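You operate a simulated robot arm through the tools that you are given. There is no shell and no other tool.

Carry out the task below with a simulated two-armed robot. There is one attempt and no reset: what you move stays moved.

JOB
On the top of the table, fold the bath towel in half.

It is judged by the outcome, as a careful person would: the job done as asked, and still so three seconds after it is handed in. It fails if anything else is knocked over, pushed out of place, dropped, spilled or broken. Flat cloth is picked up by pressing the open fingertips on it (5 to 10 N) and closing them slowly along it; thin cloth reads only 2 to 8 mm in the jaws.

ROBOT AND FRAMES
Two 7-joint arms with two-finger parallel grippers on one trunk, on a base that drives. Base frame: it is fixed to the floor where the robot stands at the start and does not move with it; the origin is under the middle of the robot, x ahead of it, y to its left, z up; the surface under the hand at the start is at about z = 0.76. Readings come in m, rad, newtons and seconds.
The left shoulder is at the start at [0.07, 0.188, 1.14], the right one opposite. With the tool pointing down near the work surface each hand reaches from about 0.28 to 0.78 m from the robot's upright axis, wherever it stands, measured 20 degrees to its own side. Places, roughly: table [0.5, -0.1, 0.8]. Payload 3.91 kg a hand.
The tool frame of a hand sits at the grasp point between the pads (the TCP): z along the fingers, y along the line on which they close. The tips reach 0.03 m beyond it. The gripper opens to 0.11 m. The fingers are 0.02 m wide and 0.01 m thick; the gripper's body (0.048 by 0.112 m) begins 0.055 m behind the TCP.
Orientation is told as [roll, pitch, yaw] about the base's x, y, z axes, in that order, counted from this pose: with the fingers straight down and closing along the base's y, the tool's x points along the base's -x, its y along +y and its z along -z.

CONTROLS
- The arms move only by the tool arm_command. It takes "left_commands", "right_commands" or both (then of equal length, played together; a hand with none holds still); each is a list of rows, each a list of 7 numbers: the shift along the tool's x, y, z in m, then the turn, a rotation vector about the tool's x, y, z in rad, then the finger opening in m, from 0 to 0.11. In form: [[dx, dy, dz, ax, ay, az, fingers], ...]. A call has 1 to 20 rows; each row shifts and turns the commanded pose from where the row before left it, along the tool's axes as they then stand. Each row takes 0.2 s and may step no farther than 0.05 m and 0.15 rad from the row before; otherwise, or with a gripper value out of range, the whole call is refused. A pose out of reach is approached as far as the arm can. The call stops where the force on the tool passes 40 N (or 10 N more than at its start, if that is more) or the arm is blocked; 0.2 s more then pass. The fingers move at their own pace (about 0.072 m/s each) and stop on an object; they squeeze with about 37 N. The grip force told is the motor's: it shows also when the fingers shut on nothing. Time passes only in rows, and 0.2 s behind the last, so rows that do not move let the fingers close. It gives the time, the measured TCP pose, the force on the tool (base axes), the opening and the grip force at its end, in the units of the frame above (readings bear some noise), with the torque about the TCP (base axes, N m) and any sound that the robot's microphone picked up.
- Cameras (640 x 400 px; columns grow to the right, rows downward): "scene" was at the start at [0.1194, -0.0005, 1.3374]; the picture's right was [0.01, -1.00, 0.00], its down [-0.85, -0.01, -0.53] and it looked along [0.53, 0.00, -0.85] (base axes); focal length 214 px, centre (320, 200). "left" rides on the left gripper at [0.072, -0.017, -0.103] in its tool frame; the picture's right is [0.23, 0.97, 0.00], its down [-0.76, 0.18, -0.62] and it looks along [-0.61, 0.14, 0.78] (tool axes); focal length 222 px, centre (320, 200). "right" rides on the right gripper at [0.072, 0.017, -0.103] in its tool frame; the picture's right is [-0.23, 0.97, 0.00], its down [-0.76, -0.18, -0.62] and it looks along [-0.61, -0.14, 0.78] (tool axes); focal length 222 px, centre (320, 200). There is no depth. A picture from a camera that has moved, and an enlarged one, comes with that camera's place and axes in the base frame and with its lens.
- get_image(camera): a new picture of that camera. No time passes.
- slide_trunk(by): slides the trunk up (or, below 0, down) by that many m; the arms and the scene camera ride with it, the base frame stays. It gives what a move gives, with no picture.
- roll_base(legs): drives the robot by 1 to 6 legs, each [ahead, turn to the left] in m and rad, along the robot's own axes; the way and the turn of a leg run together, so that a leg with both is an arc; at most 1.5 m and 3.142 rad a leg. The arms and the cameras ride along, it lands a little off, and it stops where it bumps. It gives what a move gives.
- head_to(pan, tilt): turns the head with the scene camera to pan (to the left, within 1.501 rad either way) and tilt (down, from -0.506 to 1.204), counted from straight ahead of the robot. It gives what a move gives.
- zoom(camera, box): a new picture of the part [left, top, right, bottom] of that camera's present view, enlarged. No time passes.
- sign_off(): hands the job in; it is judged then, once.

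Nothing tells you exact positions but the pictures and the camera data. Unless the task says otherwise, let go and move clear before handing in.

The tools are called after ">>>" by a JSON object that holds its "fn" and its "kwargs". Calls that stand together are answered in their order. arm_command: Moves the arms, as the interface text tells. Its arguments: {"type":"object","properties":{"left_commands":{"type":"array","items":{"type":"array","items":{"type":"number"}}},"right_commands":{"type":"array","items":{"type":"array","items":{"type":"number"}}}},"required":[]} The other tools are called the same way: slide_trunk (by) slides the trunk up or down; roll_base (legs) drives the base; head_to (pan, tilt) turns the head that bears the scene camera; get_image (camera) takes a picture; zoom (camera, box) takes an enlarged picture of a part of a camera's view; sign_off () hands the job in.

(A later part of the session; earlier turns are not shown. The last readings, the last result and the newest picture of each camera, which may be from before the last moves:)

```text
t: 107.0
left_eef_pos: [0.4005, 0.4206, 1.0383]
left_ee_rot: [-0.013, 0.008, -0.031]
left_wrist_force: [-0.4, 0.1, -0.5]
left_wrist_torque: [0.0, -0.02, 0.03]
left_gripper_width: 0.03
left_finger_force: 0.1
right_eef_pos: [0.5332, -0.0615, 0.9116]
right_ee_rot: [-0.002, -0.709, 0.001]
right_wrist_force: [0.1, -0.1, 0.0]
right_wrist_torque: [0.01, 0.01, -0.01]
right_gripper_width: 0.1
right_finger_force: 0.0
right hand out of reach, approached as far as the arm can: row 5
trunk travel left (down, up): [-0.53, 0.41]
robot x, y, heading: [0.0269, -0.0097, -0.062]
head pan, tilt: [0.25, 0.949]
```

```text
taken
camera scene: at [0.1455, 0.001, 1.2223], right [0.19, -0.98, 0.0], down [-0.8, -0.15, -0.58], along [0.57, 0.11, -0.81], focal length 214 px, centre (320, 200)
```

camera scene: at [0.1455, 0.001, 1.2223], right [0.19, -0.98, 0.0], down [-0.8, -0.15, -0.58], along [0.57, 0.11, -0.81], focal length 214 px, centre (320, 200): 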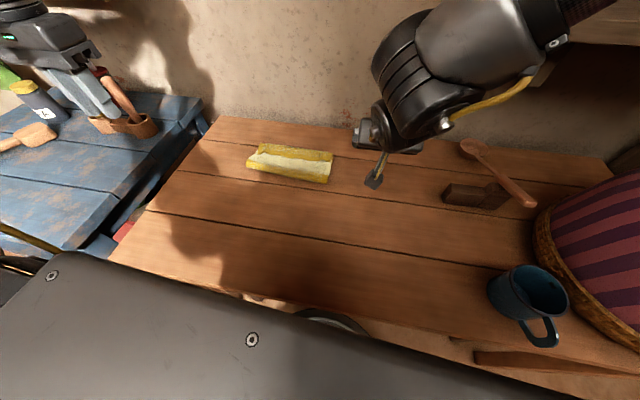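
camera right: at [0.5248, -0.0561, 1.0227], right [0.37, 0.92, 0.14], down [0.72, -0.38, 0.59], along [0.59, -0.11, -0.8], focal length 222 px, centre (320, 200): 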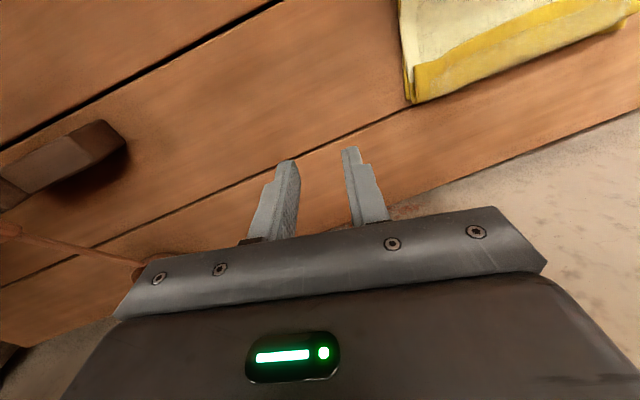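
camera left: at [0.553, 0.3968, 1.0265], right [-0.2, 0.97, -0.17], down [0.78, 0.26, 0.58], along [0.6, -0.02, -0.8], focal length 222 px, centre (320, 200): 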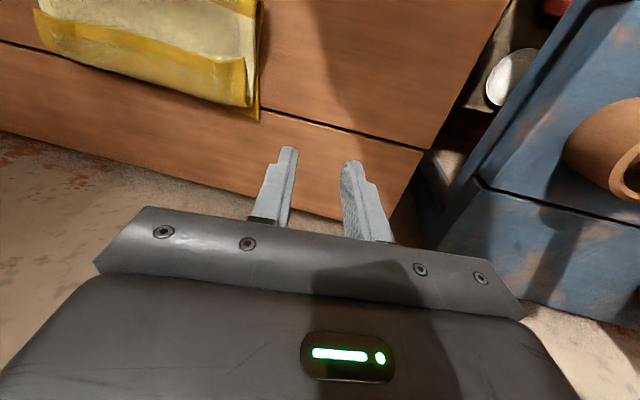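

Turning left a little so the right arm can cover the towel comfortably.

>>> {"fn": "roll_base", "kwargs": {"legs": [[-0.03, 0.0], [0, 0.2]]}}

>>> {"fn": "get_image", "kwargs": {"camera": "scene"}}

>>> {"fn": "get_image", "kwargs": {"camera": "right"}}

```text
t: 108.6
left_eef_pos: [0.2776, 0.4889, 1.0375]
left_ee_rot: [-0.017, 0.011, 0.171]
left_wrist_force: [1.1, -0.2, 0.0]
left_wrist_torque: [0.0, -0.03, 0.0]
left_gripper_width: 0.03
left_finger_force: 0.0
right_eef_pos: [0.5056, 0.0432, 0.9104]
right_ee_rot: [-0.007, -0.707, 0.204]
right_wrist_force: [0.2, -0.1, 0.5]
right_wrist_torque: [0.01, -0.01, 0.01]
right_gripper_width: 0.1001
right_finger_force: 0.0
trunk travel left (down, up): [-0.53, 0.41]
robot x, y, heading: [-0.0061, -0.0049, 0.142]
head pan, tilt: [0.25, 0.949]
```

```text
taken
camera scene: at [0.1116, 0.0275, 1.2222], right [0.38, -0.93, 0.0], down [-0.75, -0.31, -0.58], along [0.54, 0.22, -0.81], focal length 214 px, centre (320, 200)
```

scene: 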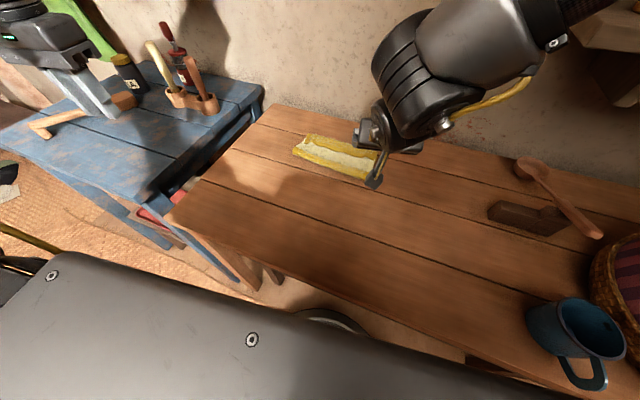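

```text
taken
camera right: at [0.3815, 0.0344, 0.9425], right [-0.03, 0.99, 0.14], down [0.21, -0.14, 0.97], along [0.98, 0.05, -0.2], focal length 222 px, centre (320, 200)
```

right: 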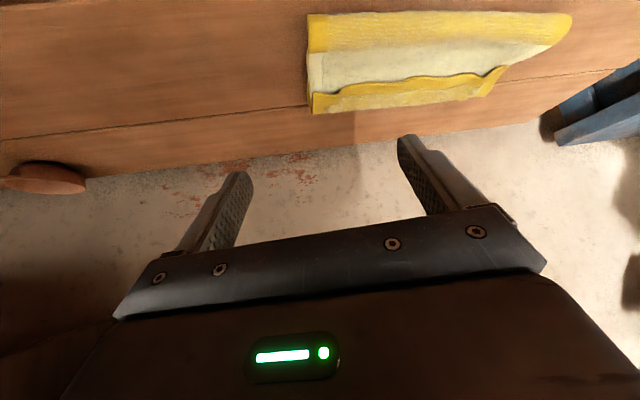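

I'm squaring the right hand to the hem and bringing it behind the hem's free edge, above the middle.

>>> {"fn": "arm_command", "kwargs": {"right_commands": [[0, 0, 0, 0.0665, 0, 0.0775, 0.1], [0, 0, 0, 0.0665, 0, 0.0775, 0.1], [0.0012, 0.0244, 0.0122, 0, 0, 0, 0.1], [0.0012, 0.0244, 0.0122, 0, 0, 0, 0.1], [0.0012, 0.0244, 0.0122, 0, 0, 0, 0.1], [0.0012, 0.0244, 0.0122, 0, 0, 0, 0.1], [0.0012, 0.0244, 0.0122, 0, 0, 0, 0.1], [0, 0, 0, 0, 0, 0, 0.1]]}}

>>> {"fn": "get_image", "kwargs": {"camera": "right"}}

>>> {"fn": "zoom", "kwargs": {"camera": "scene", "box": [260, 100, 420, 200]}}

```text
t: 110.4
left_eef_pos: [0.2766, 0.4896, 1.0378]
left_ee_rot: [-0.015, 0.008, 0.173]
left_wrist_force: [0.2, 0.3, 0.2]
left_wrist_torque: [0.0, 0.0, 0.02]
left_gripper_width: 0.0301
left_finger_force: 0.1
right_eef_pos: [0.5407, 0.1649, 0.8574]
right_ee_rot: [-0.011, -0.708, 0.002]
right_wrist_force: [0.2, -0.2, -0.3]
right_wrist_torque: [0.01, -0.02, -0.02]
right_gripper_width: 0.0999
right_finger_force: 0.0
trunk travel left (down, up): [-0.53, 0.41]
robot x, y, heading: [-0.0037, -0.0071, 0.142]
head pan, tilt: [0.25, 0.949]
```

```text
taken
camera right: at [0.419, 0.1807, 0.8902], right [0.18, 0.97, 0.14], down [0.17, -0.17, 0.97], along [0.97, -0.15, -0.2], focal length 222 px, centre (320, 200)
```

right: 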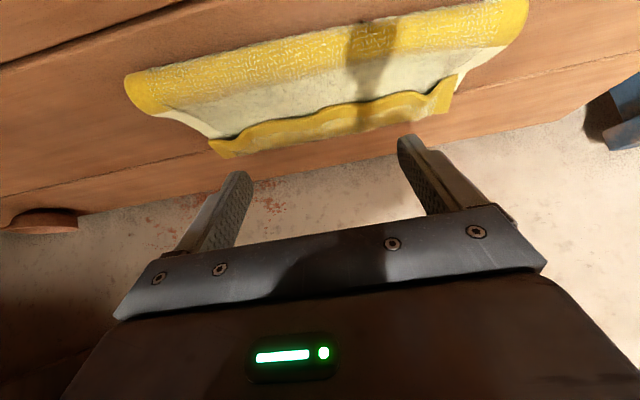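

```text
4.00 times, centred on (340, 150) of scene
camera zoom: at [0.1111, 0.027, 1.2223], right [0.38, -0.93, 0.0], down [-0.75, -0.31, -0.58], along [0.54, 0.22, -0.81], focal length 858 px, centre (240, 400)
```

zoom: 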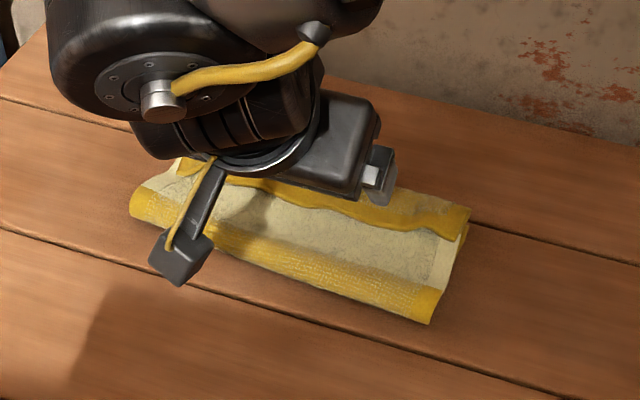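

Lowering the tips to just above the top layer, behind the hem's edge.

>>> {"fn": "arm_command", "kwargs": {"right_commands": [[0.0089, 0, 0.01045, 0, 0, 0, 0.1], [0.0089, 0, 0.01045, 0, 0, 0, 0.1], [0.0089, 0, 0.01045, 0, 0, 0, 0.1], [0.0085, 0, 0.01, 0, 0, 0, 0.1], [0, 0, 0, 0, 0, 0, 0.1]]}}

>>> {"fn": "get_image", "kwargs": {"camera": "right"}}

>>> {"fn": "get_image", "kwargs": {"camera": "left"}}

```text
t: 111.6
left_eef_pos: [0.2767, 0.4896, 1.037]
left_ee_rot: [-0.017, 0.01, 0.174]
left_wrist_force: [0.1, 0.1, -0.6]
left_wrist_torque: [0.05, 0.0, 0.04]
left_gripper_width: 0.03
left_finger_force: 0.0
right_eef_pos: [0.5414, 0.1658, 0.8047]
right_ee_rot: [-0.004, -0.707, 0.002]
right_wrist_force: [0.3, 0.3, 0.5]
right_wrist_torque: [0.05, -0.01, -0.01]
right_gripper_width: 0.1001
right_finger_force: 0.1
trunk travel left (down, up): [-0.53, 0.41]
robot x, y, heading: [-0.0062, -0.004, 0.139]
head pan, tilt: [0.25, 0.949]
```

```text
taken
camera right: at [0.4181, 0.1824, 0.8371], right [0.18, 0.97, 0.14], down [0.17, -0.17, 0.97], along [0.97, -0.15, -0.2], focal length 222 px, centre (320, 200)
```

right: 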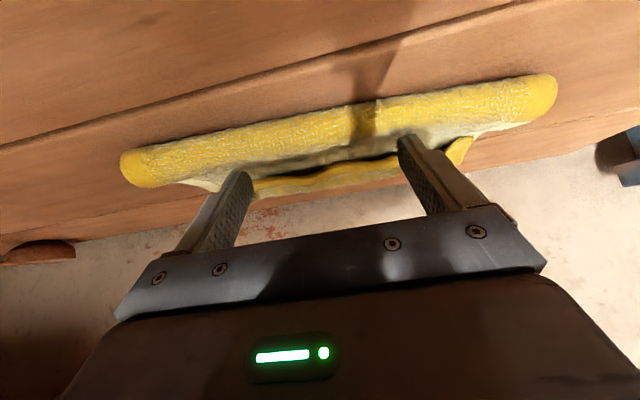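

```text
taken
camera left: at [0.2101, 0.4618, 1.1413], right [-0.39, 0.92, -0.01], down [0.72, 0.32, 0.61], along [0.57, 0.23, -0.79], focal length 222 px, centre (320, 200)
```

left: 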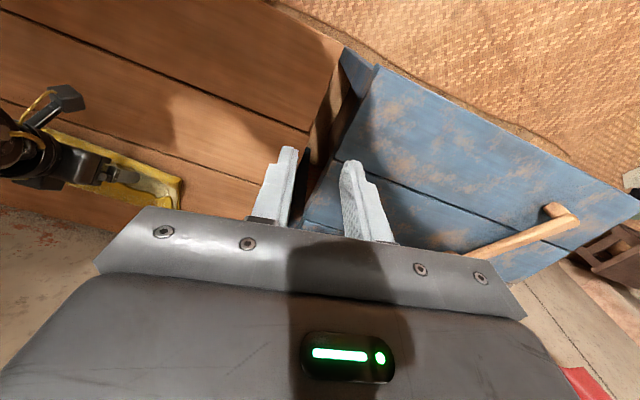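

The fingertips sit in the trough between the fold roll and the raised hem edge, and I can see a gap under the hem. Dipping slightly and sliding forward beneath it.

>>> {"fn": "arm_command", "kwargs": {"right_commands": [[0.0026, 0, 0.003, 0, 0, 0, 0.1], [-0.0076, 0, 0.0065, 0, 0, 0, 0.1], [-0.0076, 0, 0.0065, 0, 0, 0, 0.1], [-0.0076, 0, 0.0065, 0, 0, 0, 0.1], [-0.0076, 0, 0.0065, 0, 0, 0, 0.1], [0, 0, 0, 0, 0, 0, 0.1]]}}

>>> {"fn": "get_image", "kwargs": {"camera": "right"}}

>>> {"fn": "zoom", "kwargs": {"camera": "scene", "box": [260, 100, 420, 200]}}

```text
t: 113.0
left_eef_pos: [0.2778, 0.488, 1.0376]
left_ee_rot: [-0.016, 0.012, 0.172]
left_wrist_force: [-0.5, 0.0, -0.2]
left_wrist_torque: [-0.01, -0.02, 0.01]
left_gripper_width: 0.0301
left_finger_force: 0.1
right_eef_pos: [0.5802, 0.1641, 0.8026]
right_ee_rot: [-0.005, -0.707, 0.0]
right_wrist_force: [0.1, 1.1, -0.4]
right_wrist_torque: [0.03, 0.0, 0.01]
right_gripper_width: 0.1
right_finger_force: 0.0
trunk travel left (down, up): [-0.53, 0.41]
robot x, y, heading: [-0.0089, -0.0074, 0.141]
head pan, tilt: [0.25, 0.949]
```

```text
taken
camera right: at [0.4583, 0.1806, 0.8351], right [0.18, 0.97, 0.14], down [0.17, -0.17, 0.97], along [0.97, -0.15, -0.2], focal length 222 px, centre (320, 200)
```

right: 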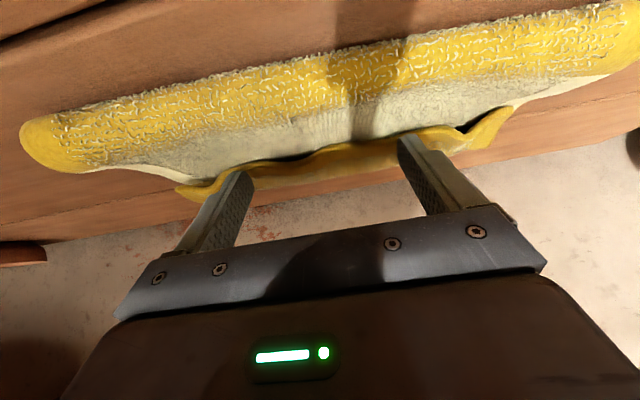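

```text
4.00 times, centred on (340, 150) of scene
camera zoom: at [0.1118, 0.0274, 1.2222], right [0.38, -0.93, 0.0], down [-0.75, -0.31, -0.58], along [0.54, 0.22, -0.81], focal length 858 px, centre (240, 400)
```

zoom: 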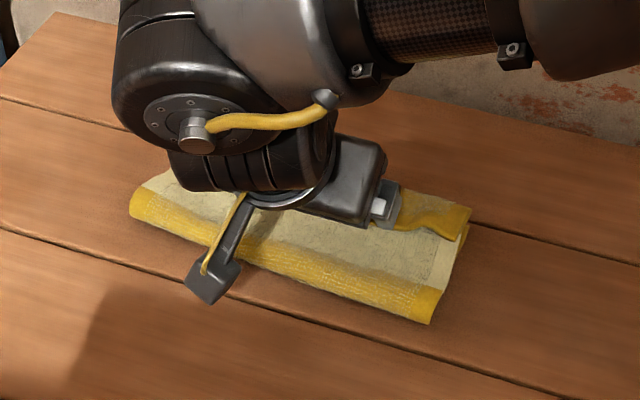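

The fingertips pass above the hem rather than under it. A pinch across the edge, closing along x, will act like a hinge and avoid the curl. First I'll use the right hand to drag the whole towel toward the robot so both arms can reach it easily.

>>> {"fn": "arm_command", "kwargs": {"right_commands": [[0.0095, 0, -0.0081, 0, 0, 0, 0.1], [0.0095, 0, -0.0081, 0, 0, 0, 0.1], [0.0026, 0, 0.003, 0, 0, 0, 0.1], [0.0026, 0, 0.003, 0, 0, 0, 0.1], [0, 0, 0, 0, 0, 0, 0.1]]}}

>>> {"fn": "arm_command", "kwargs": {"right_commands": [[0.0013, 0, 0.0015, 0, 0, 0, 0.1], [0.0013, 0, 0.0015, 0, 0, 0, 0.1], [0, 0, 0, 0, 0, 0, 0.1]]}}

```text
t: 114.2
left_eef_pos: [0.2768, 0.4888, 1.0373]
left_ee_rot: [-0.015, 0.009, 0.172]
left_wrist_force: [-0.9, 0.0, 0.0]
left_wrist_torque: [0.02, 0.0, 0.02]
left_gripper_width: 0.0298
left_finger_force: 0.0
right_eef_pos: [0.5561, 0.1645, 0.7946]
right_ee_rot: [-0.005, -0.709, 0.0]
right_wrist_force: [0.7, -0.3, 6.7]
right_wrist_torque: [0.08, -0.12, -0.01]
right_gripper_width: 0.1002
right_finger_force: 0.0
trunk travel left (down, up): [-0.53, 0.41]
robot x, y, heading: [-0.0075, -0.0069, 0.143]
head pan, tilt: [0.25, 0.949]
```

```text
t: 115.0
left_eef_pos: [0.2744, 0.4898, 1.0386]
left_ee_rot: [-0.013, 0.007, 0.172]
left_wrist_force: [0.3, -0.3, 1.2]
left_wrist_torque: [-0.01, -0.01, 0.0]
left_gripper_width: 0.03
left_finger_force: 0.2
right_eef_pos: [0.5562, 0.1641, 0.793]
right_ee_rot: [-0.002, -0.716, -0.005]
right_wrist_force: [9.1, 3.0, 36.0]
right_wrist_torque: [0.1, -0.71, 0.04]
right_gripper_width: 0.1
right_finger_force: 0.0
trunk travel left (down, up): [-0.53, 0.41]
robot x, y, heading: [-0.0046, -0.0065, 0.138]
head pan, tilt: [0.25, 0.949]
```

That's too firm, so I'm easing off a little and then dragging the towel back about 10 cm.

>>> {"fn": "arm_command", "kwargs": {"right_commands": [[-0.0014, 0, -0.0017, 0, 0, 0, 0.1], [0.0091, 0, -0.0078, 0, 0, 0, 0.1], [0.0091, 0, -0.0078, 0, 0, 0, 0.1], [0.0091, 0, -0.0078, 0, 0, 0, 0.1]]}}

>>> {"fn": "zoom", "kwargs": {"camera": "scene", "box": [240, 100, 420, 212]}}

>>> {"fn": "get_image", "kwargs": {"camera": "right"}}

```text
t: 116.0
left_eef_pos: [0.2756, 0.4896, 1.038]
left_ee_rot: [-0.014, 0.007, 0.174]
left_wrist_force: [-0.3, 0.5, 0.2]
left_wrist_torque: [0.01, -0.01, 0.0]
left_gripper_width: 0.0298
left_finger_force: 0.0
right_eef_pos: [0.5176, 0.165, 0.7925]
right_ee_rot: [-0.004, -0.713, -0.002]
right_wrist_force: [8.8, 0.5, 30.9]
right_wrist_torque: [0.2, -0.65, -0.08]
right_gripper_width: 0.1
right_finger_force: 0.1
trunk travel left (down, up): [-0.53, 0.41]
robot x, y, heading: [-0.0054, -0.0074, 0.14]
head pan, tilt: [0.25, 0.949]
```

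```text
3.56 times, centred on (330, 156) of scene
camera zoom: at [0.1097, 0.0263, 1.2224], right [0.38, -0.93, 0.0], down [-0.75, -0.31, -0.58], along [0.54, 0.22, -0.81], focal length 763 px, centre (284, 356)
```

zoom: 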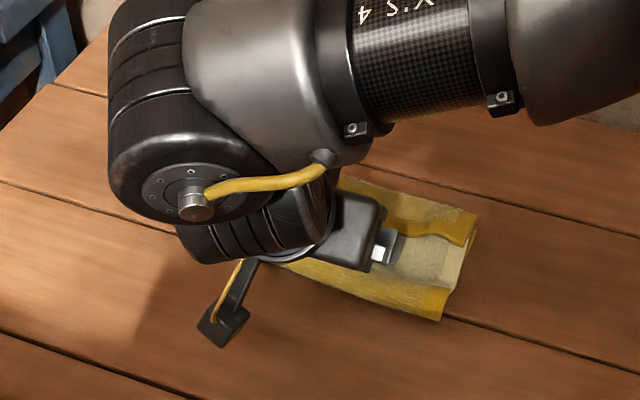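

```text
taken
camera right: at [0.3959, 0.1803, 0.8243], right [0.17, 0.97, 0.15], down [0.17, -0.18, 0.97], along [0.97, -0.15, -0.19], focal length 222 px, centre (320, 200)
```

right: 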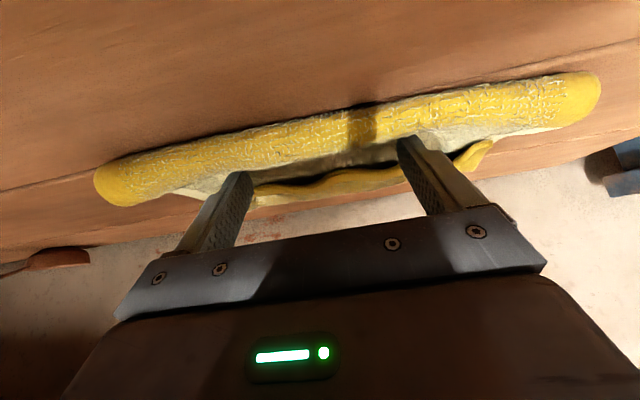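

The towel follows the hand. Easing the pressure again and continuing the drag.

>>> {"fn": "arm_command", "kwargs": {"right_commands": [[-0.001, 0, -0.0012, 0, 0, 0, 0.1], [0.0091, 0, -0.0078, 0, 0, 0, 0.1], [0.0091, 0, -0.0078, 0, 0, 0, 0.1], [0.0091, 0, -0.0078, 0, 0, 0, 0.1], [0.0091, 0, -0.0078, 0, 0, 0, 0.1], [0.0091, 0, -0.0078, 0, 0, 0, 0.1], [0.0091, 0, -0.0078, 0, 0, 0, 0.1], [0, 0, 0, 0, 0, 0, 0.1]]}}

>>> {"fn": "get_image", "kwargs": {"camera": "scene"}}

>>> {"fn": "get_image", "kwargs": {"camera": "right"}}

```text
t: 117.8
left_eef_pos: [0.2765, 0.4893, 1.0365]
left_ee_rot: [-0.016, 0.012, 0.173]
left_wrist_force: [-0.1, 0.9, -0.1]
left_wrist_torque: [-0.01, -0.01, -0.02]
left_gripper_width: 0.03
left_finger_force: 0.0
right_eef_pos: [0.4691, 0.1401, 0.7981]
right_ee_rot: [-0.002, -0.703, 0.0]
right_wrist_force: [-1.1, 0.3, -0.7]
right_wrist_torque: [-0.01, -0.01, -0.03]
right_gripper_width: 0.0998
right_finger_force: 0.0
right hand out of reach, approached as far as the arm can: row 3, 4, 5, 6, 7
trunk travel left (down, up): [-0.53, 0.41]
robot x, y, heading: [-0.0069, -0.0079, 0.139]
head pan, tilt: [0.25, 0.949]
```

```text
taken
camera scene: at [0.112, 0.0275, 1.2221], right [0.38, -0.93, 0.0], down [-0.75, -0.31, -0.58], along [0.54, 0.22, -0.81], focal length 214 px, centre (320, 200)
```

scene: 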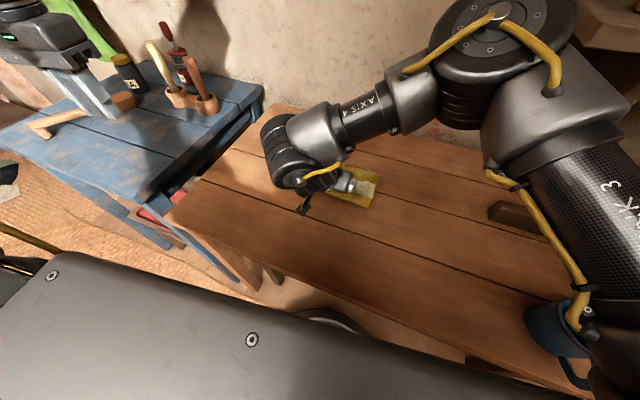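

```text
taken
camera right: at [0.3462, 0.1549, 0.8308], right [0.17, 0.97, 0.15], down [0.18, -0.18, 0.97], along [0.97, -0.14, -0.2], focal length 222 px, centre (320, 200)
```

right: 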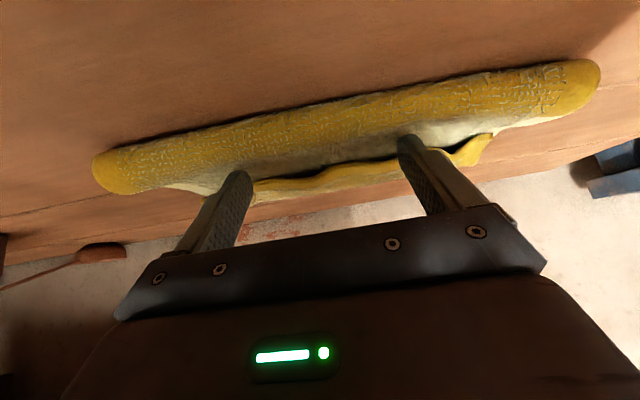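

The towel has come closer. I'm lifting the right hand and moving it aside to look.

>>> {"fn": "arm_command", "kwargs": {"right_commands": [[-0.0163, 0, -0.019, 0, 0, 0, 0.1], [-0.0163, 0, -0.019, 0, 0, 0, 0.1], [-0.0163, 0, -0.019, 0, 0, 0, 0.1], [-0.0163, 0, -0.019, 0, 0.14, 0, 0.06], [-0.02, -0.03, -0.02, 0, 0.14, 0, 0.03], [-0.02, -0.03, 0, 0, 0.14, 0, 0.03], [-0.02, -0.03, 0, 0, 0.14, 0, 0.03], [0, -0.03, 0, 0, 0.147, 0, 0.03], [0, -0.03, 0, 0, 0, 0, 0.03], [0, -0.03, 0, 0, 0, 0, 0.03], [0, 0, 0, 0, 0, 0, 0.03]]}}

>>> {"fn": "get_image", "kwargs": {"camera": "scene"}}

>>> {"fn": "zoom", "kwargs": {"camera": "scene", "box": [250, 130, 410, 230]}}

```text
t: 120.2
left_eef_pos: [0.2766, 0.4897, 1.037]
left_ee_rot: [-0.015, 0.012, 0.173]
left_wrist_force: [0.0, 0.2, -1.2]
left_wrist_torque: [-0.02, -0.01, -0.01]
left_gripper_width: 0.0301
left_finger_force: 0.0
right_eef_pos: [0.5133, -0.0399, 0.9402]
right_ee_rot: [-0.005, -0.001, -0.002]
right_wrist_force: [-0.9, -0.2, 0.2]
right_wrist_torque: [0.01, 0.01, 0.03]
right_gripper_width: 0.03
right_finger_force: 0.0
trunk travel left (down, up): [-0.53, 0.41]
robot x, y, heading: [-0.0049, -0.0071, 0.144]
head pan, tilt: [0.25, 0.949]
```

```text
taken
camera scene: at [0.1124, 0.0282, 1.222], right [0.38, -0.93, 0.0], down [-0.75, -0.31, -0.58], along [0.54, 0.22, -0.81], focal length 214 px, centre (320, 200)
```

scene: 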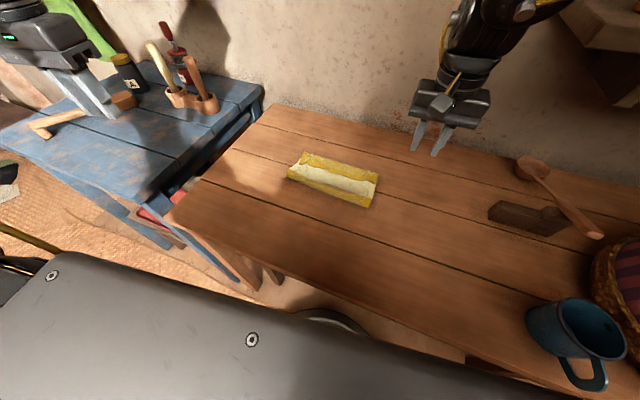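

```text
4.00 times, centred on (330, 180) of scene
camera zoom: at [0.1124, 0.0282, 1.222], right [0.38, -0.93, 0.0], down [-0.75, -0.31, -0.58], along [0.54, 0.22, -0.81], focal length 858 px, centre (280, 280)
```

zoom: 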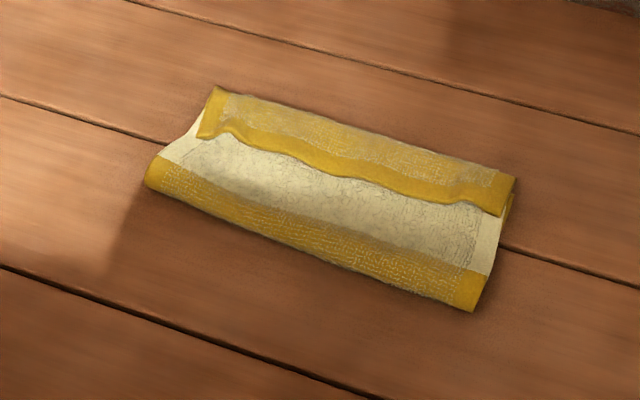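

The towel is now at y 0.03–0.27 with the fold at x≈0.45, the far edge at x≈0.56 and the hem's free edge at x≈0.505. I'll turn the robot back to about -0.07 and rotate both hands 90° so the fingers close across the hem.

>>> {"fn": "roll_base", "kwargs": {"legs": [[0, -0.21]]}}

>>> {"fn": "arm_command", "kwargs": {"left_commands": [[0, 0, 0, 0, 0, 0.14, 0.03], [0, 0, 0, 0, 0, 0.14, 0.03], [0, 0, 0, 0, 0, 0.14, 0.03], [0, 0, 0, 0, 0, 0.14, 0.03], [0, 0, 0, 0, 0, 0.14, 0.03], [0, 0, 0, 0, 0, 0.14, 0.03], [0, 0, 0, 0, 0, 0.14, 0.03], [0, 0, 0, 0, 0, 0.14, 0.03], [0, 0, 0, 0, 0, 0.14, 0.03], [0, 0, 0, 0, 0, 0.14, 0.03], [0, 0, 0, 0, 0, 0.13, 0.03], [0, 0, 0, 0, 0, 0, 0.03]], "right_commands": [[0, 0, 0, 0, 0, -0.149, 0.03], [0, 0, 0, 0, 0, -0.149, 0.03], [0, 0, 0, 0, 0, -0.149, 0.03], [0, 0, 0, 0, 0, -0.149, 0.03], [0, 0, 0, 0, 0, -0.149, 0.03], [0, 0, 0, 0, 0, -0.149, 0.03], [0, 0, 0, 0, 0, -0.149, 0.03], [0, 0, 0, 0, 0, -0.149, 0.03], [0, 0, 0, 0, 0, -0.149, 0.03], [0, 0, 0, 0, 0, -0.149, 0.03], [0, 0, 0, 0, 0, -0.149, 0.03], [0, 0, 0, 0, 0, -0.149, 0.03]]}}

>>> {"fn": "get_image", "kwargs": {"camera": "scene"}}

```text
t: 121.4
left_eef_pos: [0.3736, 0.4198, 1.0368]
left_ee_rot: [-0.014, 0.01, -0.034]
left_wrist_force: [0.6, -0.1, -0.5]
left_wrist_torque: [0.02, 0.01, -0.01]
left_gripper_width: 0.0298
left_finger_force: 0.0
right_eef_pos: [0.497, -0.1465, 0.9396]
right_ee_rot: [-0.005, 0.0, -0.211]
right_wrist_force: [0.2, 0.1, 0.0]
right_wrist_torque: [-0.01, 0.0, -0.03]
right_gripper_width: 0.0301
right_finger_force: 0.1
trunk travel left (down, up): [-0.53, 0.41]
robot x, y, heading: [-0.0069, -0.0092, -0.073]
head pan, tilt: [0.25, 0.949]
```

```text
t: 124.0
left_eef_pos: [0.3738, 0.4213, 1.0364]
left_ee_rot: [-0.009, -0.014, -1.565]
left_wrist_force: [0.0, -0.1, 0.6]
left_wrist_torque: [0.0, 0.01, -0.02]
left_gripper_width: 0.0299
left_finger_force: 0.1
right_eef_pos: [0.3301, 0.0888, 1.1434]
right_ee_rot: [0.02, -0.042, 1.447]
right_wrist_force: [0.2, 0.4, -0.5]
right_wrist_torque: [0.0, -0.01, -0.01]
right_gripper_width: 0.03
right_finger_force: 0.0
right hand out of reach, approached as far as the arm can: row 2, 3, 4, 5, 6, 7, 8, 9, 10, 11, 12
trunk travel left (down, up): [-0.53, 0.41]
robot x, y, heading: [-0.0089, -0.005, -0.069]
head pan, tilt: [0.25, 0.949]
```

```text
taken
camera scene: at [0.1167, 0.0029, 1.2221], right [0.18, -0.98, 0.0], down [-0.8, -0.15, -0.58], along [0.57, 0.1, -0.81], focal length 214 px, centre (320, 200)
```

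scene: 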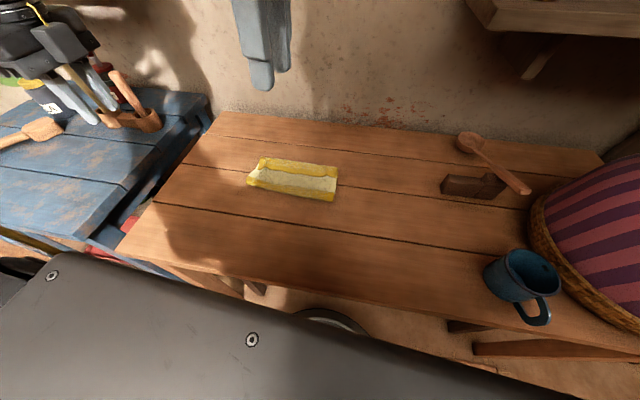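

The left is fine, but the right hand can't twist that way. I'm rotating the right hand back the other way, since the gripper is symmetric.

>>> {"fn": "arm_command", "kwargs": {"right_commands": [[0, 0, 0, 0, 0, 0.149, 0.03], [0, 0, 0, 0, 0, 0.149, 0.03], [0, 0, 0, 0, 0, 0.149, 0.03], [0, 0, 0, 0, 0, 0.149, 0.03], [0, 0, 0, 0, 0, 0.149, 0.03], [0, 0, 0, 0, 0, 0.149, 0.03], [0, 0, 0, 0, 0, 0.149, 0.03], [0, 0, 0, 0, 0, 0.149, 0.03], [0, 0, 0, 0, 0, 0.149, 0.03], [0, 0, 0, 0, 0, 0.149, 0.03], [0, 0, 0, 0, 0, 0, 0.03]]}}

```text
t: 126.4
left_eef_pos: [0.3736, 0.4207, 1.0366]
left_ee_rot: [-0.01, -0.014, -1.565]
left_wrist_force: [0.1, 0.4, -0.8]
left_wrist_torque: [0.01, 0.01, 0.02]
left_gripper_width: 0.03
left_finger_force: 0.1
right_eef_pos: [0.3362, 0.0869, 1.1424]
right_ee_rot: [0.041, 0.023, -0.056]
right_wrist_force: [0.2, -0.5, -0.3]
right_wrist_torque: [0.0, 0.0, -0.03]
right_gripper_width: 0.0299
right_finger_force: 0.1
trunk travel left (down, up): [-0.53, 0.41]
robot x, y, heading: [-0.0072, -0.0041, -0.066]
head pan, tilt: [0.25, 0.949]
```

Good, that unwound. Moving the right hand back out over the table, then turning it the rest of the way to -90°.

>>> {"fn": "arm_command", "kwargs": {"right_commands": [[-0.0252, -0.0214, 0.0318, 0, 0, 0, 0.03], [-0.0252, -0.0214, 0.0318, 0, 0, 0, 0.03], [-0.0252, -0.0214, 0.0318, 0, 0, 0, 0.03], [-0.0252, -0.0214, 0.0318, 0, 0, 0, 0.03], [-0.0252, -0.0214, 0.0318, 0, 0, 0, 0.03], [-0.0252, -0.0214, 0.0318, 0, 0, 0, 0.03], [0, 0, 0, -0.02, -0.01, 0.148, 0.03], [0, 0, 0, -0.02, -0.01, 0.148, 0.03], [0, 0, 0, 0, 0, 0.149, 0.03], [0, 0, 0, 0, 0, 0.149, 0.03], [0, 0, 0, 0, 0, 0.149, 0.03], [0, 0, 0, 0, 0, 0.149, 0.03], [0, 0, 0, 0, 0, 0.149, 0.03], [0, 0, 0, 0, 0, 0.149, 0.03], [0, 0, 0, 0, 0, 0.149, 0.03], [0, 0, 0, 0, 0, 0.149, 0.03], [0, 0, 0, 0, 0, 0, 0.03]]}}

>>> {"fn": "get_image", "kwargs": {"camera": "scene"}}

```text
t: 130.0
left_eef_pos: [0.3736, 0.4204, 1.0366]
left_ee_rot: [-0.011, -0.014, -1.565]
left_wrist_force: [-0.6, 0.7, -0.6]
left_wrist_torque: [-0.03, 0.04, -0.03]
left_gripper_width: 0.03
left_finger_force: 0.1
right_eef_pos: [0.4722, -0.0426, 0.9292]
right_ee_rot: [0.002, 0.041, -1.538]
right_wrist_force: [-0.8, 0.1, -0.4]
right_wrist_torque: [0.03, 0.0, 0.0]
right_gripper_width: 0.03
right_finger_force: 0.1
trunk travel left (down, up): [-0.53, 0.41]
robot x, y, heading: [-0.0055, -0.0073, -0.063]
head pan, tilt: [0.25, 0.949]
```

```text
taken
camera scene: at [0.1163, 0.0026, 1.2222], right [0.18, -0.98, 0.0], down [-0.8, -0.15, -0.58], along [0.57, 0.1, -0.81], focal length 214 px, centre (320, 200)
```

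scene: 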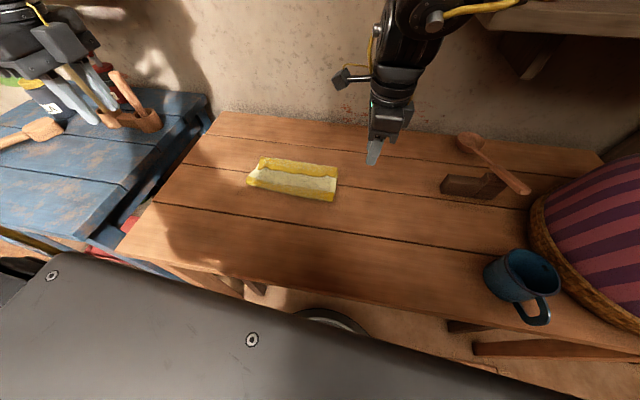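

Both hands now close along x. I'm bringing them above the hem: left over (0.516, 0.225), right over (0.523, 0.06).

>>> {"fn": "arm_command", "kwargs": {"left_commands": [[-0.0244, 0.01775, 0.0259, 0, 0, 0, 0.03], [-0.0244, 0.01775, 0.0259, 0, 0, 0, 0.03], [-0.0244, 0.01775, 0.0259, 0, 0, 0, 0.03], [-0.0244, 0.01775, 0.0259, 0, 0, 0, 0.03], [-0.0244, 0.01775, 0.0259, 0, 0, 0, 0.03], [-0.0244, 0.01775, 0.0259, 0, 0, 0, 0.03], [-0.0244, 0.01775, 0.0259, 0, 0, 0, 0.03], [-0.0244, 0.01775, 0.0259, 0, 0, 0, 0.03], [0, 0, 0, 0, 0, 0, 0.03]], "right_commands": [[0.0202, 0.0108, 0.02, -0.02, 0, 0, 0.03], [0.0202, 0.0108, 0.02, -0.02, 0, 0, 0.03], [0.0202, 0.0108, 0.02, 0, 0, 0, 0.03], [0.0202, 0.0108, 0.02, 0, 0, 0, 0.03], [0.0202, 0.0108, 0.02, 0, 0, 0, 0.03], [0, 0, 0, 0, 0, 0, 0.03], [0, 0, 0, 0, 0, 0, 0.03], [0, 0, 0, 0, 0, 0, 0.03], [0, 0, 0, 0, 0, 0, 0.03]]}}

>>> {"fn": "get_image", "kwargs": {"camera": "left"}}

>>> {"fn": "get_image", "kwargs": {"camera": "right"}}

>>> {"fn": "zoom", "kwargs": {"camera": "scene", "box": [210, 100, 370, 200]}}

```text
t: 132.0
left_eef_pos: [0.5124, 0.2237, 0.8298]
left_ee_rot: [-0.009, -0.014, -1.564]
left_wrist_force: [0.1, -0.3, -0.4]
left_wrist_torque: [0.01, -0.03, -0.02]
left_gripper_width: 0.03
left_finger_force: 0.0
right_eef_pos: [0.5262, 0.0656, 0.837]
right_ee_rot: [0.042, 0.04, -1.537]
right_wrist_force: [-0.6, 0.2, -1.0]
right_wrist_torque: [0.0, -0.05, 0.0]
right_gripper_width: 0.0301
right_finger_force: 0.1
trunk travel left (down, up): [-0.53, 0.41]
robot x, y, heading: [-0.0066, -0.0063, -0.062]
head pan, tilt: [0.25, 0.949]
```

```text
taken
camera left: at [0.4978, 0.2983, 0.9321], right [0.97, 0.23, -0.01], down [0.19, -0.75, 0.63], along [0.14, -0.62, -0.77], focal length 222 px, centre (320, 200)
```

left: 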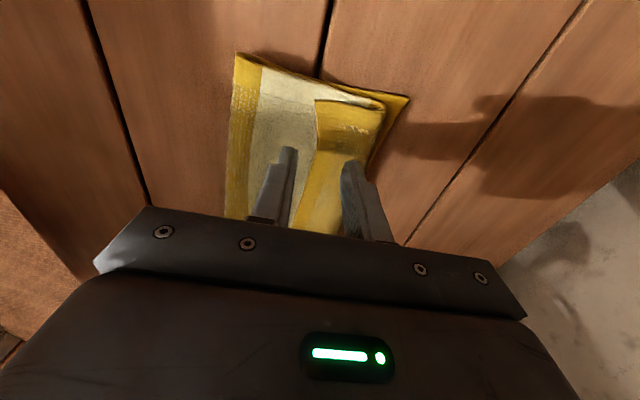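

```text
taken
camera right: at [0.5358, 0.1326, 0.9441], right [0.98, -0.19, 0.03], down [-0.18, -0.79, 0.58], along [-0.09, -0.58, -0.81], focal length 222 px, centre (320, 200)
```

right: 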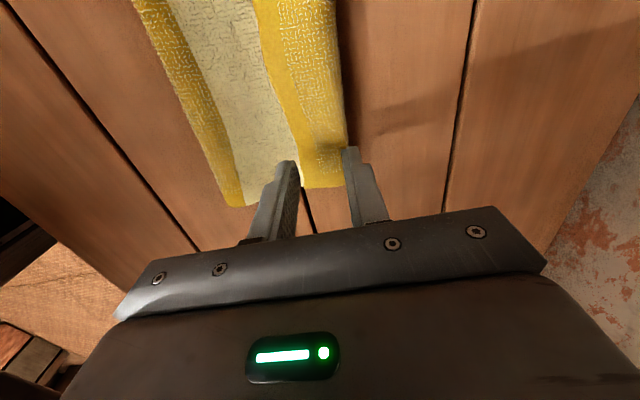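

```text
4.00 times, centred on (290, 150) of scene
camera zoom: at [0.1152, 0.0024, 1.2223], right [0.18, -0.98, 0.0], down [-0.8, -0.15, -0.58], along [0.57, 0.11, -0.81], focal length 858 px, centre (440, 400)
```

zoom: 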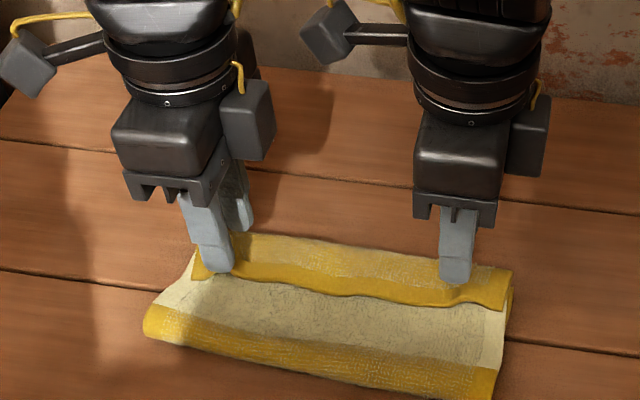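

Both hands reach easily with this orientation. I'll centre them on the hem strip (x≈0.527), narrow to 20 mm, level the right hand, and descend close to the cloth.

>>> {"fn": "arm_command", "kwargs": {"left_commands": [[0, 0.0073, 0, 0, 0, 0, 0.02], [0, 0.0073, 0, 0, 0, 0, 0.02], [0, 0, 0.008, 0, 0, 0, 0.02], [0, 0, 0.008, 0, 0, 0, 0.02], [0, 0, 0, 0, 0, 0, 0.02]], "right_commands": [[0, 0, 0, 0.021, -0.02, 0, 0.02], [0, 0, 0, 0.021, -0.02, 0, 0.02], [0, 0, 0.012, 0, 0, 0, 0.02], [0, 0, 0.012, 0, 0, 0, 0.02], [0, 0, 0, 0, 0, 0, 0.02]]}}

>>> {"fn": "get_image", "kwargs": {"camera": "left"}}

>>> {"fn": "get_image", "kwargs": {"camera": "right"}}

```text
t: 133.2
left_eef_pos: [0.5296, 0.2238, 0.8142]
left_ee_rot: [-0.01, -0.012, -1.565]
left_wrist_force: [-0.7, -0.1, -0.2]
left_wrist_torque: [0.01, 0.01, -0.02]
left_gripper_width: 0.0197
left_finger_force: 0.0
right_eef_pos: [0.5259, 0.065, 0.8106]
right_ee_rot: [-0.001, 0.001, -1.537]
right_wrist_force: [-0.1, -0.8, 0.3]
right_wrist_torque: [0.0, 0.02, 0.04]
right_gripper_width: 0.0199
right_finger_force: 0.0
trunk travel left (down, up): [-0.53, 0.41]
robot x, y, heading: [-0.0068, -0.0065, -0.067]
head pan, tilt: [0.25, 0.949]
```

```text
taken
camera left: at [0.5139, 0.2969, 0.9181], right [0.97, 0.23, -0.01], down [0.19, -0.75, 0.63], along [0.14, -0.62, -0.77], focal length 222 px, centre (320, 200)
```

left: 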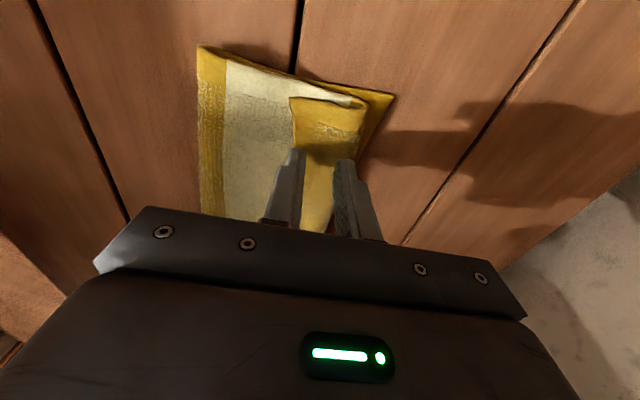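

```text
taken
camera right: at [0.5414, 0.1365, 0.9145], right [0.98, -0.19, 0.0], down [-0.15, -0.77, 0.62], along [-0.12, -0.61, -0.78], focal length 222 px, centre (320, 200)
```

right: 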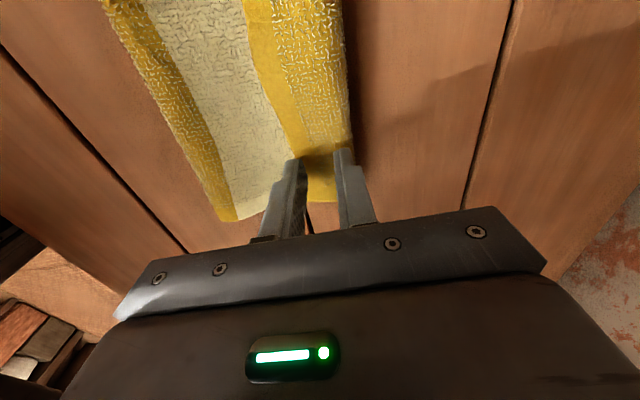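

Both pairs of fingertips are over the hem strip. Pressing down in small steps.

>>> {"fn": "arm_command", "kwargs": {"left_commands": [[0, 0, 0.004, 0, 0, 0, 0.02], [0, 0, 0.004, 0, 0, 0, 0.02], [0, 0, 0.002, 0, 0, 0, 0.02], [0, 0, 0, 0, 0, 0, 0.02]], "right_commands": [[0, 0, 0.003, 0, 0, 0, 0.02], [0, 0, 0.003, 0, 0, 0, 0.02], [0, 0, 0.001, 0, 0, 0, 0.02], [0, 0, 0, 0, 0, 0, 0.02]]}}

>>> {"fn": "arm_command", "kwargs": {"left_commands": [[0, 0, 0.002, 0, 0, 0, 0.02], [0, 0, 0.002, 0, 0, 0, 0.02], [0, 0, 0, 0, 0, 0, 0.02]], "right_commands": [[0, 0, 0.002, 0, 0, 0, 0.02], [0, 0, 0.002, 0, 0, 0, 0.02], [0, 0, 0, 0, 0, 0, 0.02]]}}

```text
t: 134.2
left_eef_pos: [0.5291, 0.2225, 0.8054]
left_ee_rot: [-0.01, -0.015, -1.567]
left_wrist_force: [0.9, -0.6, 0.7]
left_wrist_torque: [-0.01, -0.02, 0.03]
left_gripper_width: 0.02
left_finger_force: 0.1
right_eef_pos: [0.5243, 0.0647, 0.8054]
right_ee_rot: [0.0, -0.001, -1.537]
right_wrist_force: [-0.2, -0.5, 0.4]
right_wrist_torque: [-0.03, -0.05, -0.01]
right_gripper_width: 0.0199
right_finger_force: 0.1
trunk travel left (down, up): [-0.53, 0.41]
robot x, y, heading: [-0.0062, -0.0025, -0.068]
head pan, tilt: [0.25, 0.949]
```

```text
t: 135.0
left_eef_pos: [0.5282, 0.2219, 0.8013]
left_ee_rot: [-0.01, -0.013, -1.565]
left_wrist_force: [0.1, -1.2, 4.4]
left_wrist_torque: [-0.04, 0.0, -0.04]
left_gripper_width: 0.0194
left_finger_force: 0.0
right_eef_pos: [0.5256, 0.0652, 0.8009]
right_ee_rot: [-0.001, 0.001, -1.538]
right_wrist_force: [1.3, 0.2, 4.3]
right_wrist_torque: [0.02, -0.06, -0.02]
right_gripper_width: 0.0198
right_finger_force: 0.1
trunk travel left (down, up): [-0.53, 0.41]
robot x, y, heading: [-0.0026, -0.0087, -0.067]
head pan, tilt: [0.25, 0.949]
```

Contact at 4 N on both. One small step more, then closing slowly.

>>> {"fn": "arm_command", "kwargs": {"left_commands": [[0, 0, 0.0015, 0, 0, 0, 0.02], [0, 0, 0.0005, 0, 0, 0, 0.018], [0, 0, 0, 0, 0, 0, 0.016], [0, 0, 0, 0, 0, 0, 0.014], [0, 0, 0, 0, 0, 0, 0.012], [0, 0, 0, 0, 0, 0, 0.01], [0, 0, 0, 0, 0, 0, 0.008], [0, 0, 0, 0, 0, 0, 0.006], [0, 0, 0, 0, 0, 0, 0.004], [0, 0, 0, 0, 0, 0, 0.002], [0, 0, 0, 0, 0, 0, 0], [0, 0, 0, 0, 0, 0, 0]], "right_commands": [[0, 0, 0.0015, 0, 0, 0, 0.02], [0, 0, 0.0005, 0, 0, 0, 0.018], [0, 0, 0, 0, 0, 0, 0.016], [0, 0, 0, 0, 0, 0, 0.014], [0, 0, 0, 0, 0, 0, 0.012], [0, 0, 0, 0, 0, 0, 0.01], [0, 0, 0, 0, 0, 0, 0.008], [0, 0, 0, 0, 0, 0, 0.006], [0, 0, 0, 0, 0, 0, 0.004], [0, 0, 0, 0, 0, 0, 0.002], [0, 0, 0, 0, 0, 0, 0], [0, 0, 0, 0, 0, 0, 0]]}}

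>>> {"fn": "zoom", "kwargs": {"camera": "left", "box": [180, 30, 440, 200]}}

>>> {"fn": "zoom", "kwargs": {"camera": "right", "box": [180, 60, 440, 230]}}

```text
t: 137.6
left_eef_pos: [0.5275, 0.2222, 0.8001]
left_ee_rot: [-0.009, -0.013, -1.566]
left_wrist_force: [0.3, -0.2, 6.8]
left_wrist_torque: [0.01, -0.04, 0.03]
left_gripper_width: 0.0036
left_finger_force: 36.8
right_eef_pos: [0.5247, 0.0653, 0.7996]
right_ee_rot: [-0.001, 0.0, -1.537]
right_wrist_force: [0.5, 0.0, 7.3]
right_wrist_torque: [0.0, -0.05, 0.0]
right_gripper_width: 0.0023
right_finger_force: 37.1
trunk travel left (down, up): [-0.53, 0.41]
robot x, y, heading: [-0.0061, -0.0055, -0.064]
head pan, tilt: [0.25, 0.949]
```

```text
2.35 times, centred on (310, 115) of left
camera zoom: at [0.5123, 0.296, 0.9014], right [0.97, 0.23, -0.01], down [0.19, -0.75, 0.63], along [0.14, -0.62, -0.77], focal length 523 px, centre (344, 400)
```

zoom: 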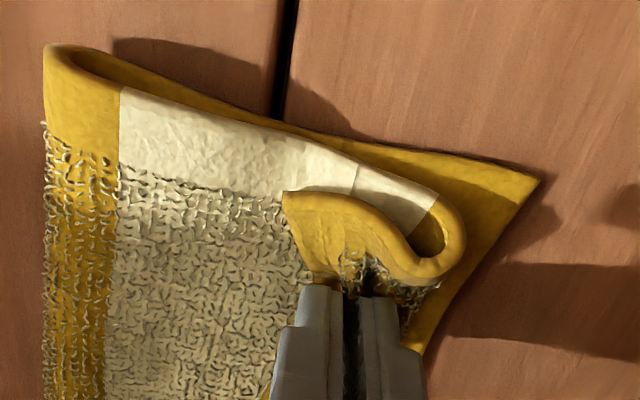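

```text
2.35 times, centred on (310, 145) of right
camera zoom: at [0.5389, 0.1367, 0.9029], right [0.98, -0.19, 0.0], down [-0.15, -0.77, 0.62], along [-0.12, -0.61, -0.78], focal length 523 px, centre (344, 329)
```

zoom: 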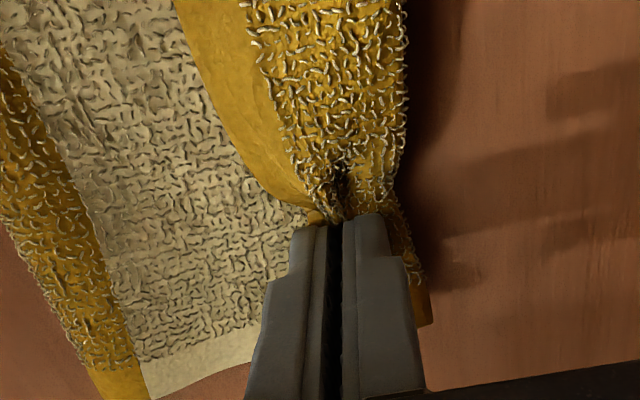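

Both hands hold the hem, and the side view shows the layers clearly: the bottom layer's far-left corner is at (0.569, 0.267) and the fold at x≈0.45. I'm lifting straight up now to open the hem.

>>> {"fn": "arm_command", "kwargs": {"left_commands": [[0, -0.001, -0.012, 0, 0, 0, 0], [0, -0.001, -0.014, 0, 0, 0, 0], [0, -0.002, -0.014, 0, 0, 0, 0], [0, -0.003, -0.014, 0, 0, 0, 0], [0, 0, 0, 0, 0, 0, 0]], "right_commands": [[0, -0.001, -0.012, 0, 0, 0, 0], [0, -0.001, -0.014, 0, 0, 0, 0], [0, -0.002, -0.014, 0, 0, 0, 0], [0, -0.003, -0.014, 0, 0, 0, 0], [0, 0, 0, 0, 0, 0, 0]]}}

>>> {"fn": "get_image", "kwargs": {"camera": "left"}}

>>> {"fn": "zoom", "kwargs": {"camera": "scene", "box": [210, 100, 370, 200]}}

```text
t: 138.8
left_eef_pos: [0.5217, 0.223, 0.8525]
left_ee_rot: [-0.012, -0.015, -1.565]
left_wrist_force: [-0.4, 0.1, -0.1]
left_wrist_torque: [0.0, 0.0, 0.01]
left_gripper_width: 0.0033
left_finger_force: 37.1
right_eef_pos: [0.5189, 0.0664, 0.853]
right_ee_rot: [-0.003, 0.001, -1.539]
right_wrist_force: [0.2, 0.2, -0.3]
right_wrist_torque: [0.0, 0.04, -0.03]
right_gripper_width: 0.0023
right_finger_force: 37.0
trunk travel left (down, up): [-0.53, 0.41]
robot x, y, heading: [-0.0055, -0.0064, -0.065]
head pan, tilt: [0.25, 0.949]
```

```text
taken
camera left: at [0.5067, 0.2975, 0.9553], right [0.97, 0.23, -0.01], down [0.19, -0.75, 0.63], along [0.14, -0.62, -0.77], focal length 222 px, centre (320, 200)
```

left: 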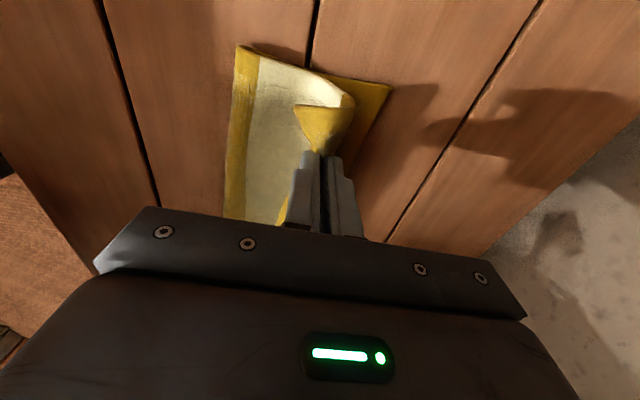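

```text
4.00 times, centred on (290, 150) of scene
camera zoom: at [0.1173, 0.0028, 1.222], right [0.18, -0.98, 0.0], down [-0.8, -0.15, -0.58], along [0.57, 0.1, -0.81], focal length 858 px, centre (440, 400)
```

zoom: 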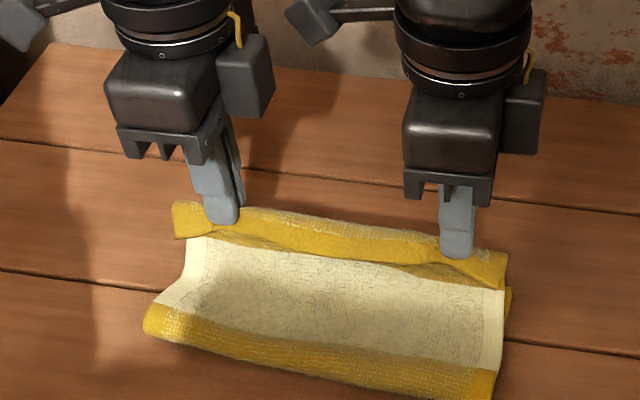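

The hem lifts cleanly. Raising further, then backing the base to let the fold roll back toward the robot.

>>> {"fn": "arm_command", "kwargs": {"left_commands": [[0, -0.005, -0.014, 0, 0, 0, 0], [0, -0.006, -0.014, 0, 0, 0, 0], [0, -0.007, -0.012, 0, 0, 0, 0], [0, 0, 0, 0, 0, 0, 0]], "right_commands": [[0, -0.005, -0.014, 0, 0, 0, 0], [0, -0.006, -0.014, 0, 0, 0, 0], [0, -0.007, -0.012, 0, 0, 0, 0], [0, 0, 0, 0, 0, 0, 0]]}}

>>> {"fn": "roll_base", "kwargs": {"legs": [[-0.06, 0]]}}

>>> {"fn": "get_image", "kwargs": {"camera": "left"}}

>>> {"fn": "zoom", "kwargs": {"camera": "scene", "box": [210, 100, 370, 200]}}

```text
t: 139.8
left_eef_pos: [0.5027, 0.2238, 0.8936]
left_ee_rot: [-0.012, -0.014, -1.564]
left_wrist_force: [-0.3, 0.4, -0.9]
left_wrist_torque: [0.02, 0.01, 0.03]
left_gripper_width: 0.0033
left_finger_force: 36.7
right_eef_pos: [0.5015, 0.0656, 0.8906]
right_ee_rot: [-0.004, 0.0, -1.538]
right_wrist_force: [-0.2, 0.3, -0.2]
right_wrist_torque: [-0.02, 0.05, 0.01]
right_gripper_width: 0.0026
right_finger_force: 36.6
trunk travel left (down, up): [-0.53, 0.41]
robot x, y, heading: [-0.0076, -0.0057, -0.066]
head pan, tilt: [0.25, 0.949]
```

```text
t: 140.8
left_eef_pos: [0.4441, 0.2262, 0.895]
left_ee_rot: [-0.009, -0.014, -1.567]
left_wrist_force: [0.1, 0.1, -0.8]
left_wrist_torque: [-0.02, -0.02, 0.0]
left_gripper_width: 0.0036
left_finger_force: 36.8
right_eef_pos: [0.4405, 0.0679, 0.8924]
right_ee_rot: [0.002, -0.001, -1.538]
right_wrist_force: [-0.3, 0.8, 0.2]
right_wrist_torque: [0.02, -0.03, -0.02]
right_gripper_width: 0.0027
right_finger_force: 37.3
trunk travel left (down, up): [-0.53, 0.41]
robot x, y, heading: [-0.0663, -0.0002, -0.068]
head pan, tilt: [0.25, 0.949]
```

```text
taken
camera left: at [0.4282, 0.3008, 0.9975], right [0.97, 0.23, -0.01], down [0.19, -0.75, 0.63], along [0.14, -0.62, -0.77], focal length 222 px, centre (320, 200)
```

left: 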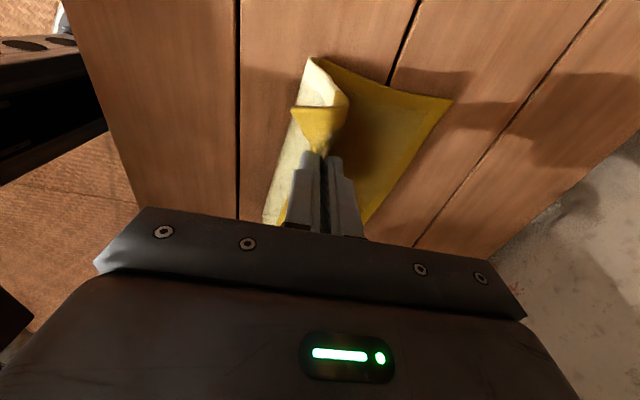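

```text
4.00 times, centred on (290, 150) of scene
camera zoom: at [0.0559, 0.0065, 1.2223], right [0.18, -0.98, 0.0], down [-0.8, -0.15, -0.58], along [0.57, 0.1, -0.81], focal length 858 px, centre (440, 400)
```

zoom: 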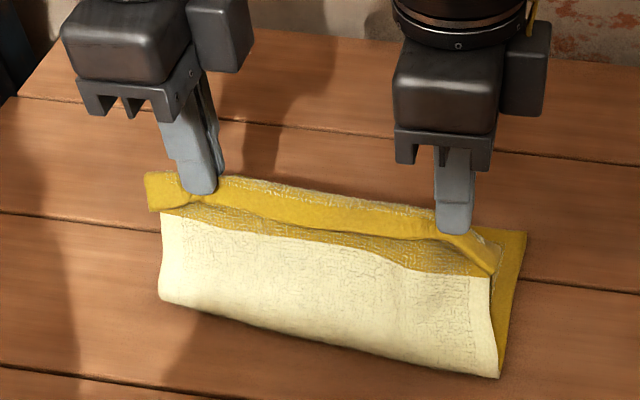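

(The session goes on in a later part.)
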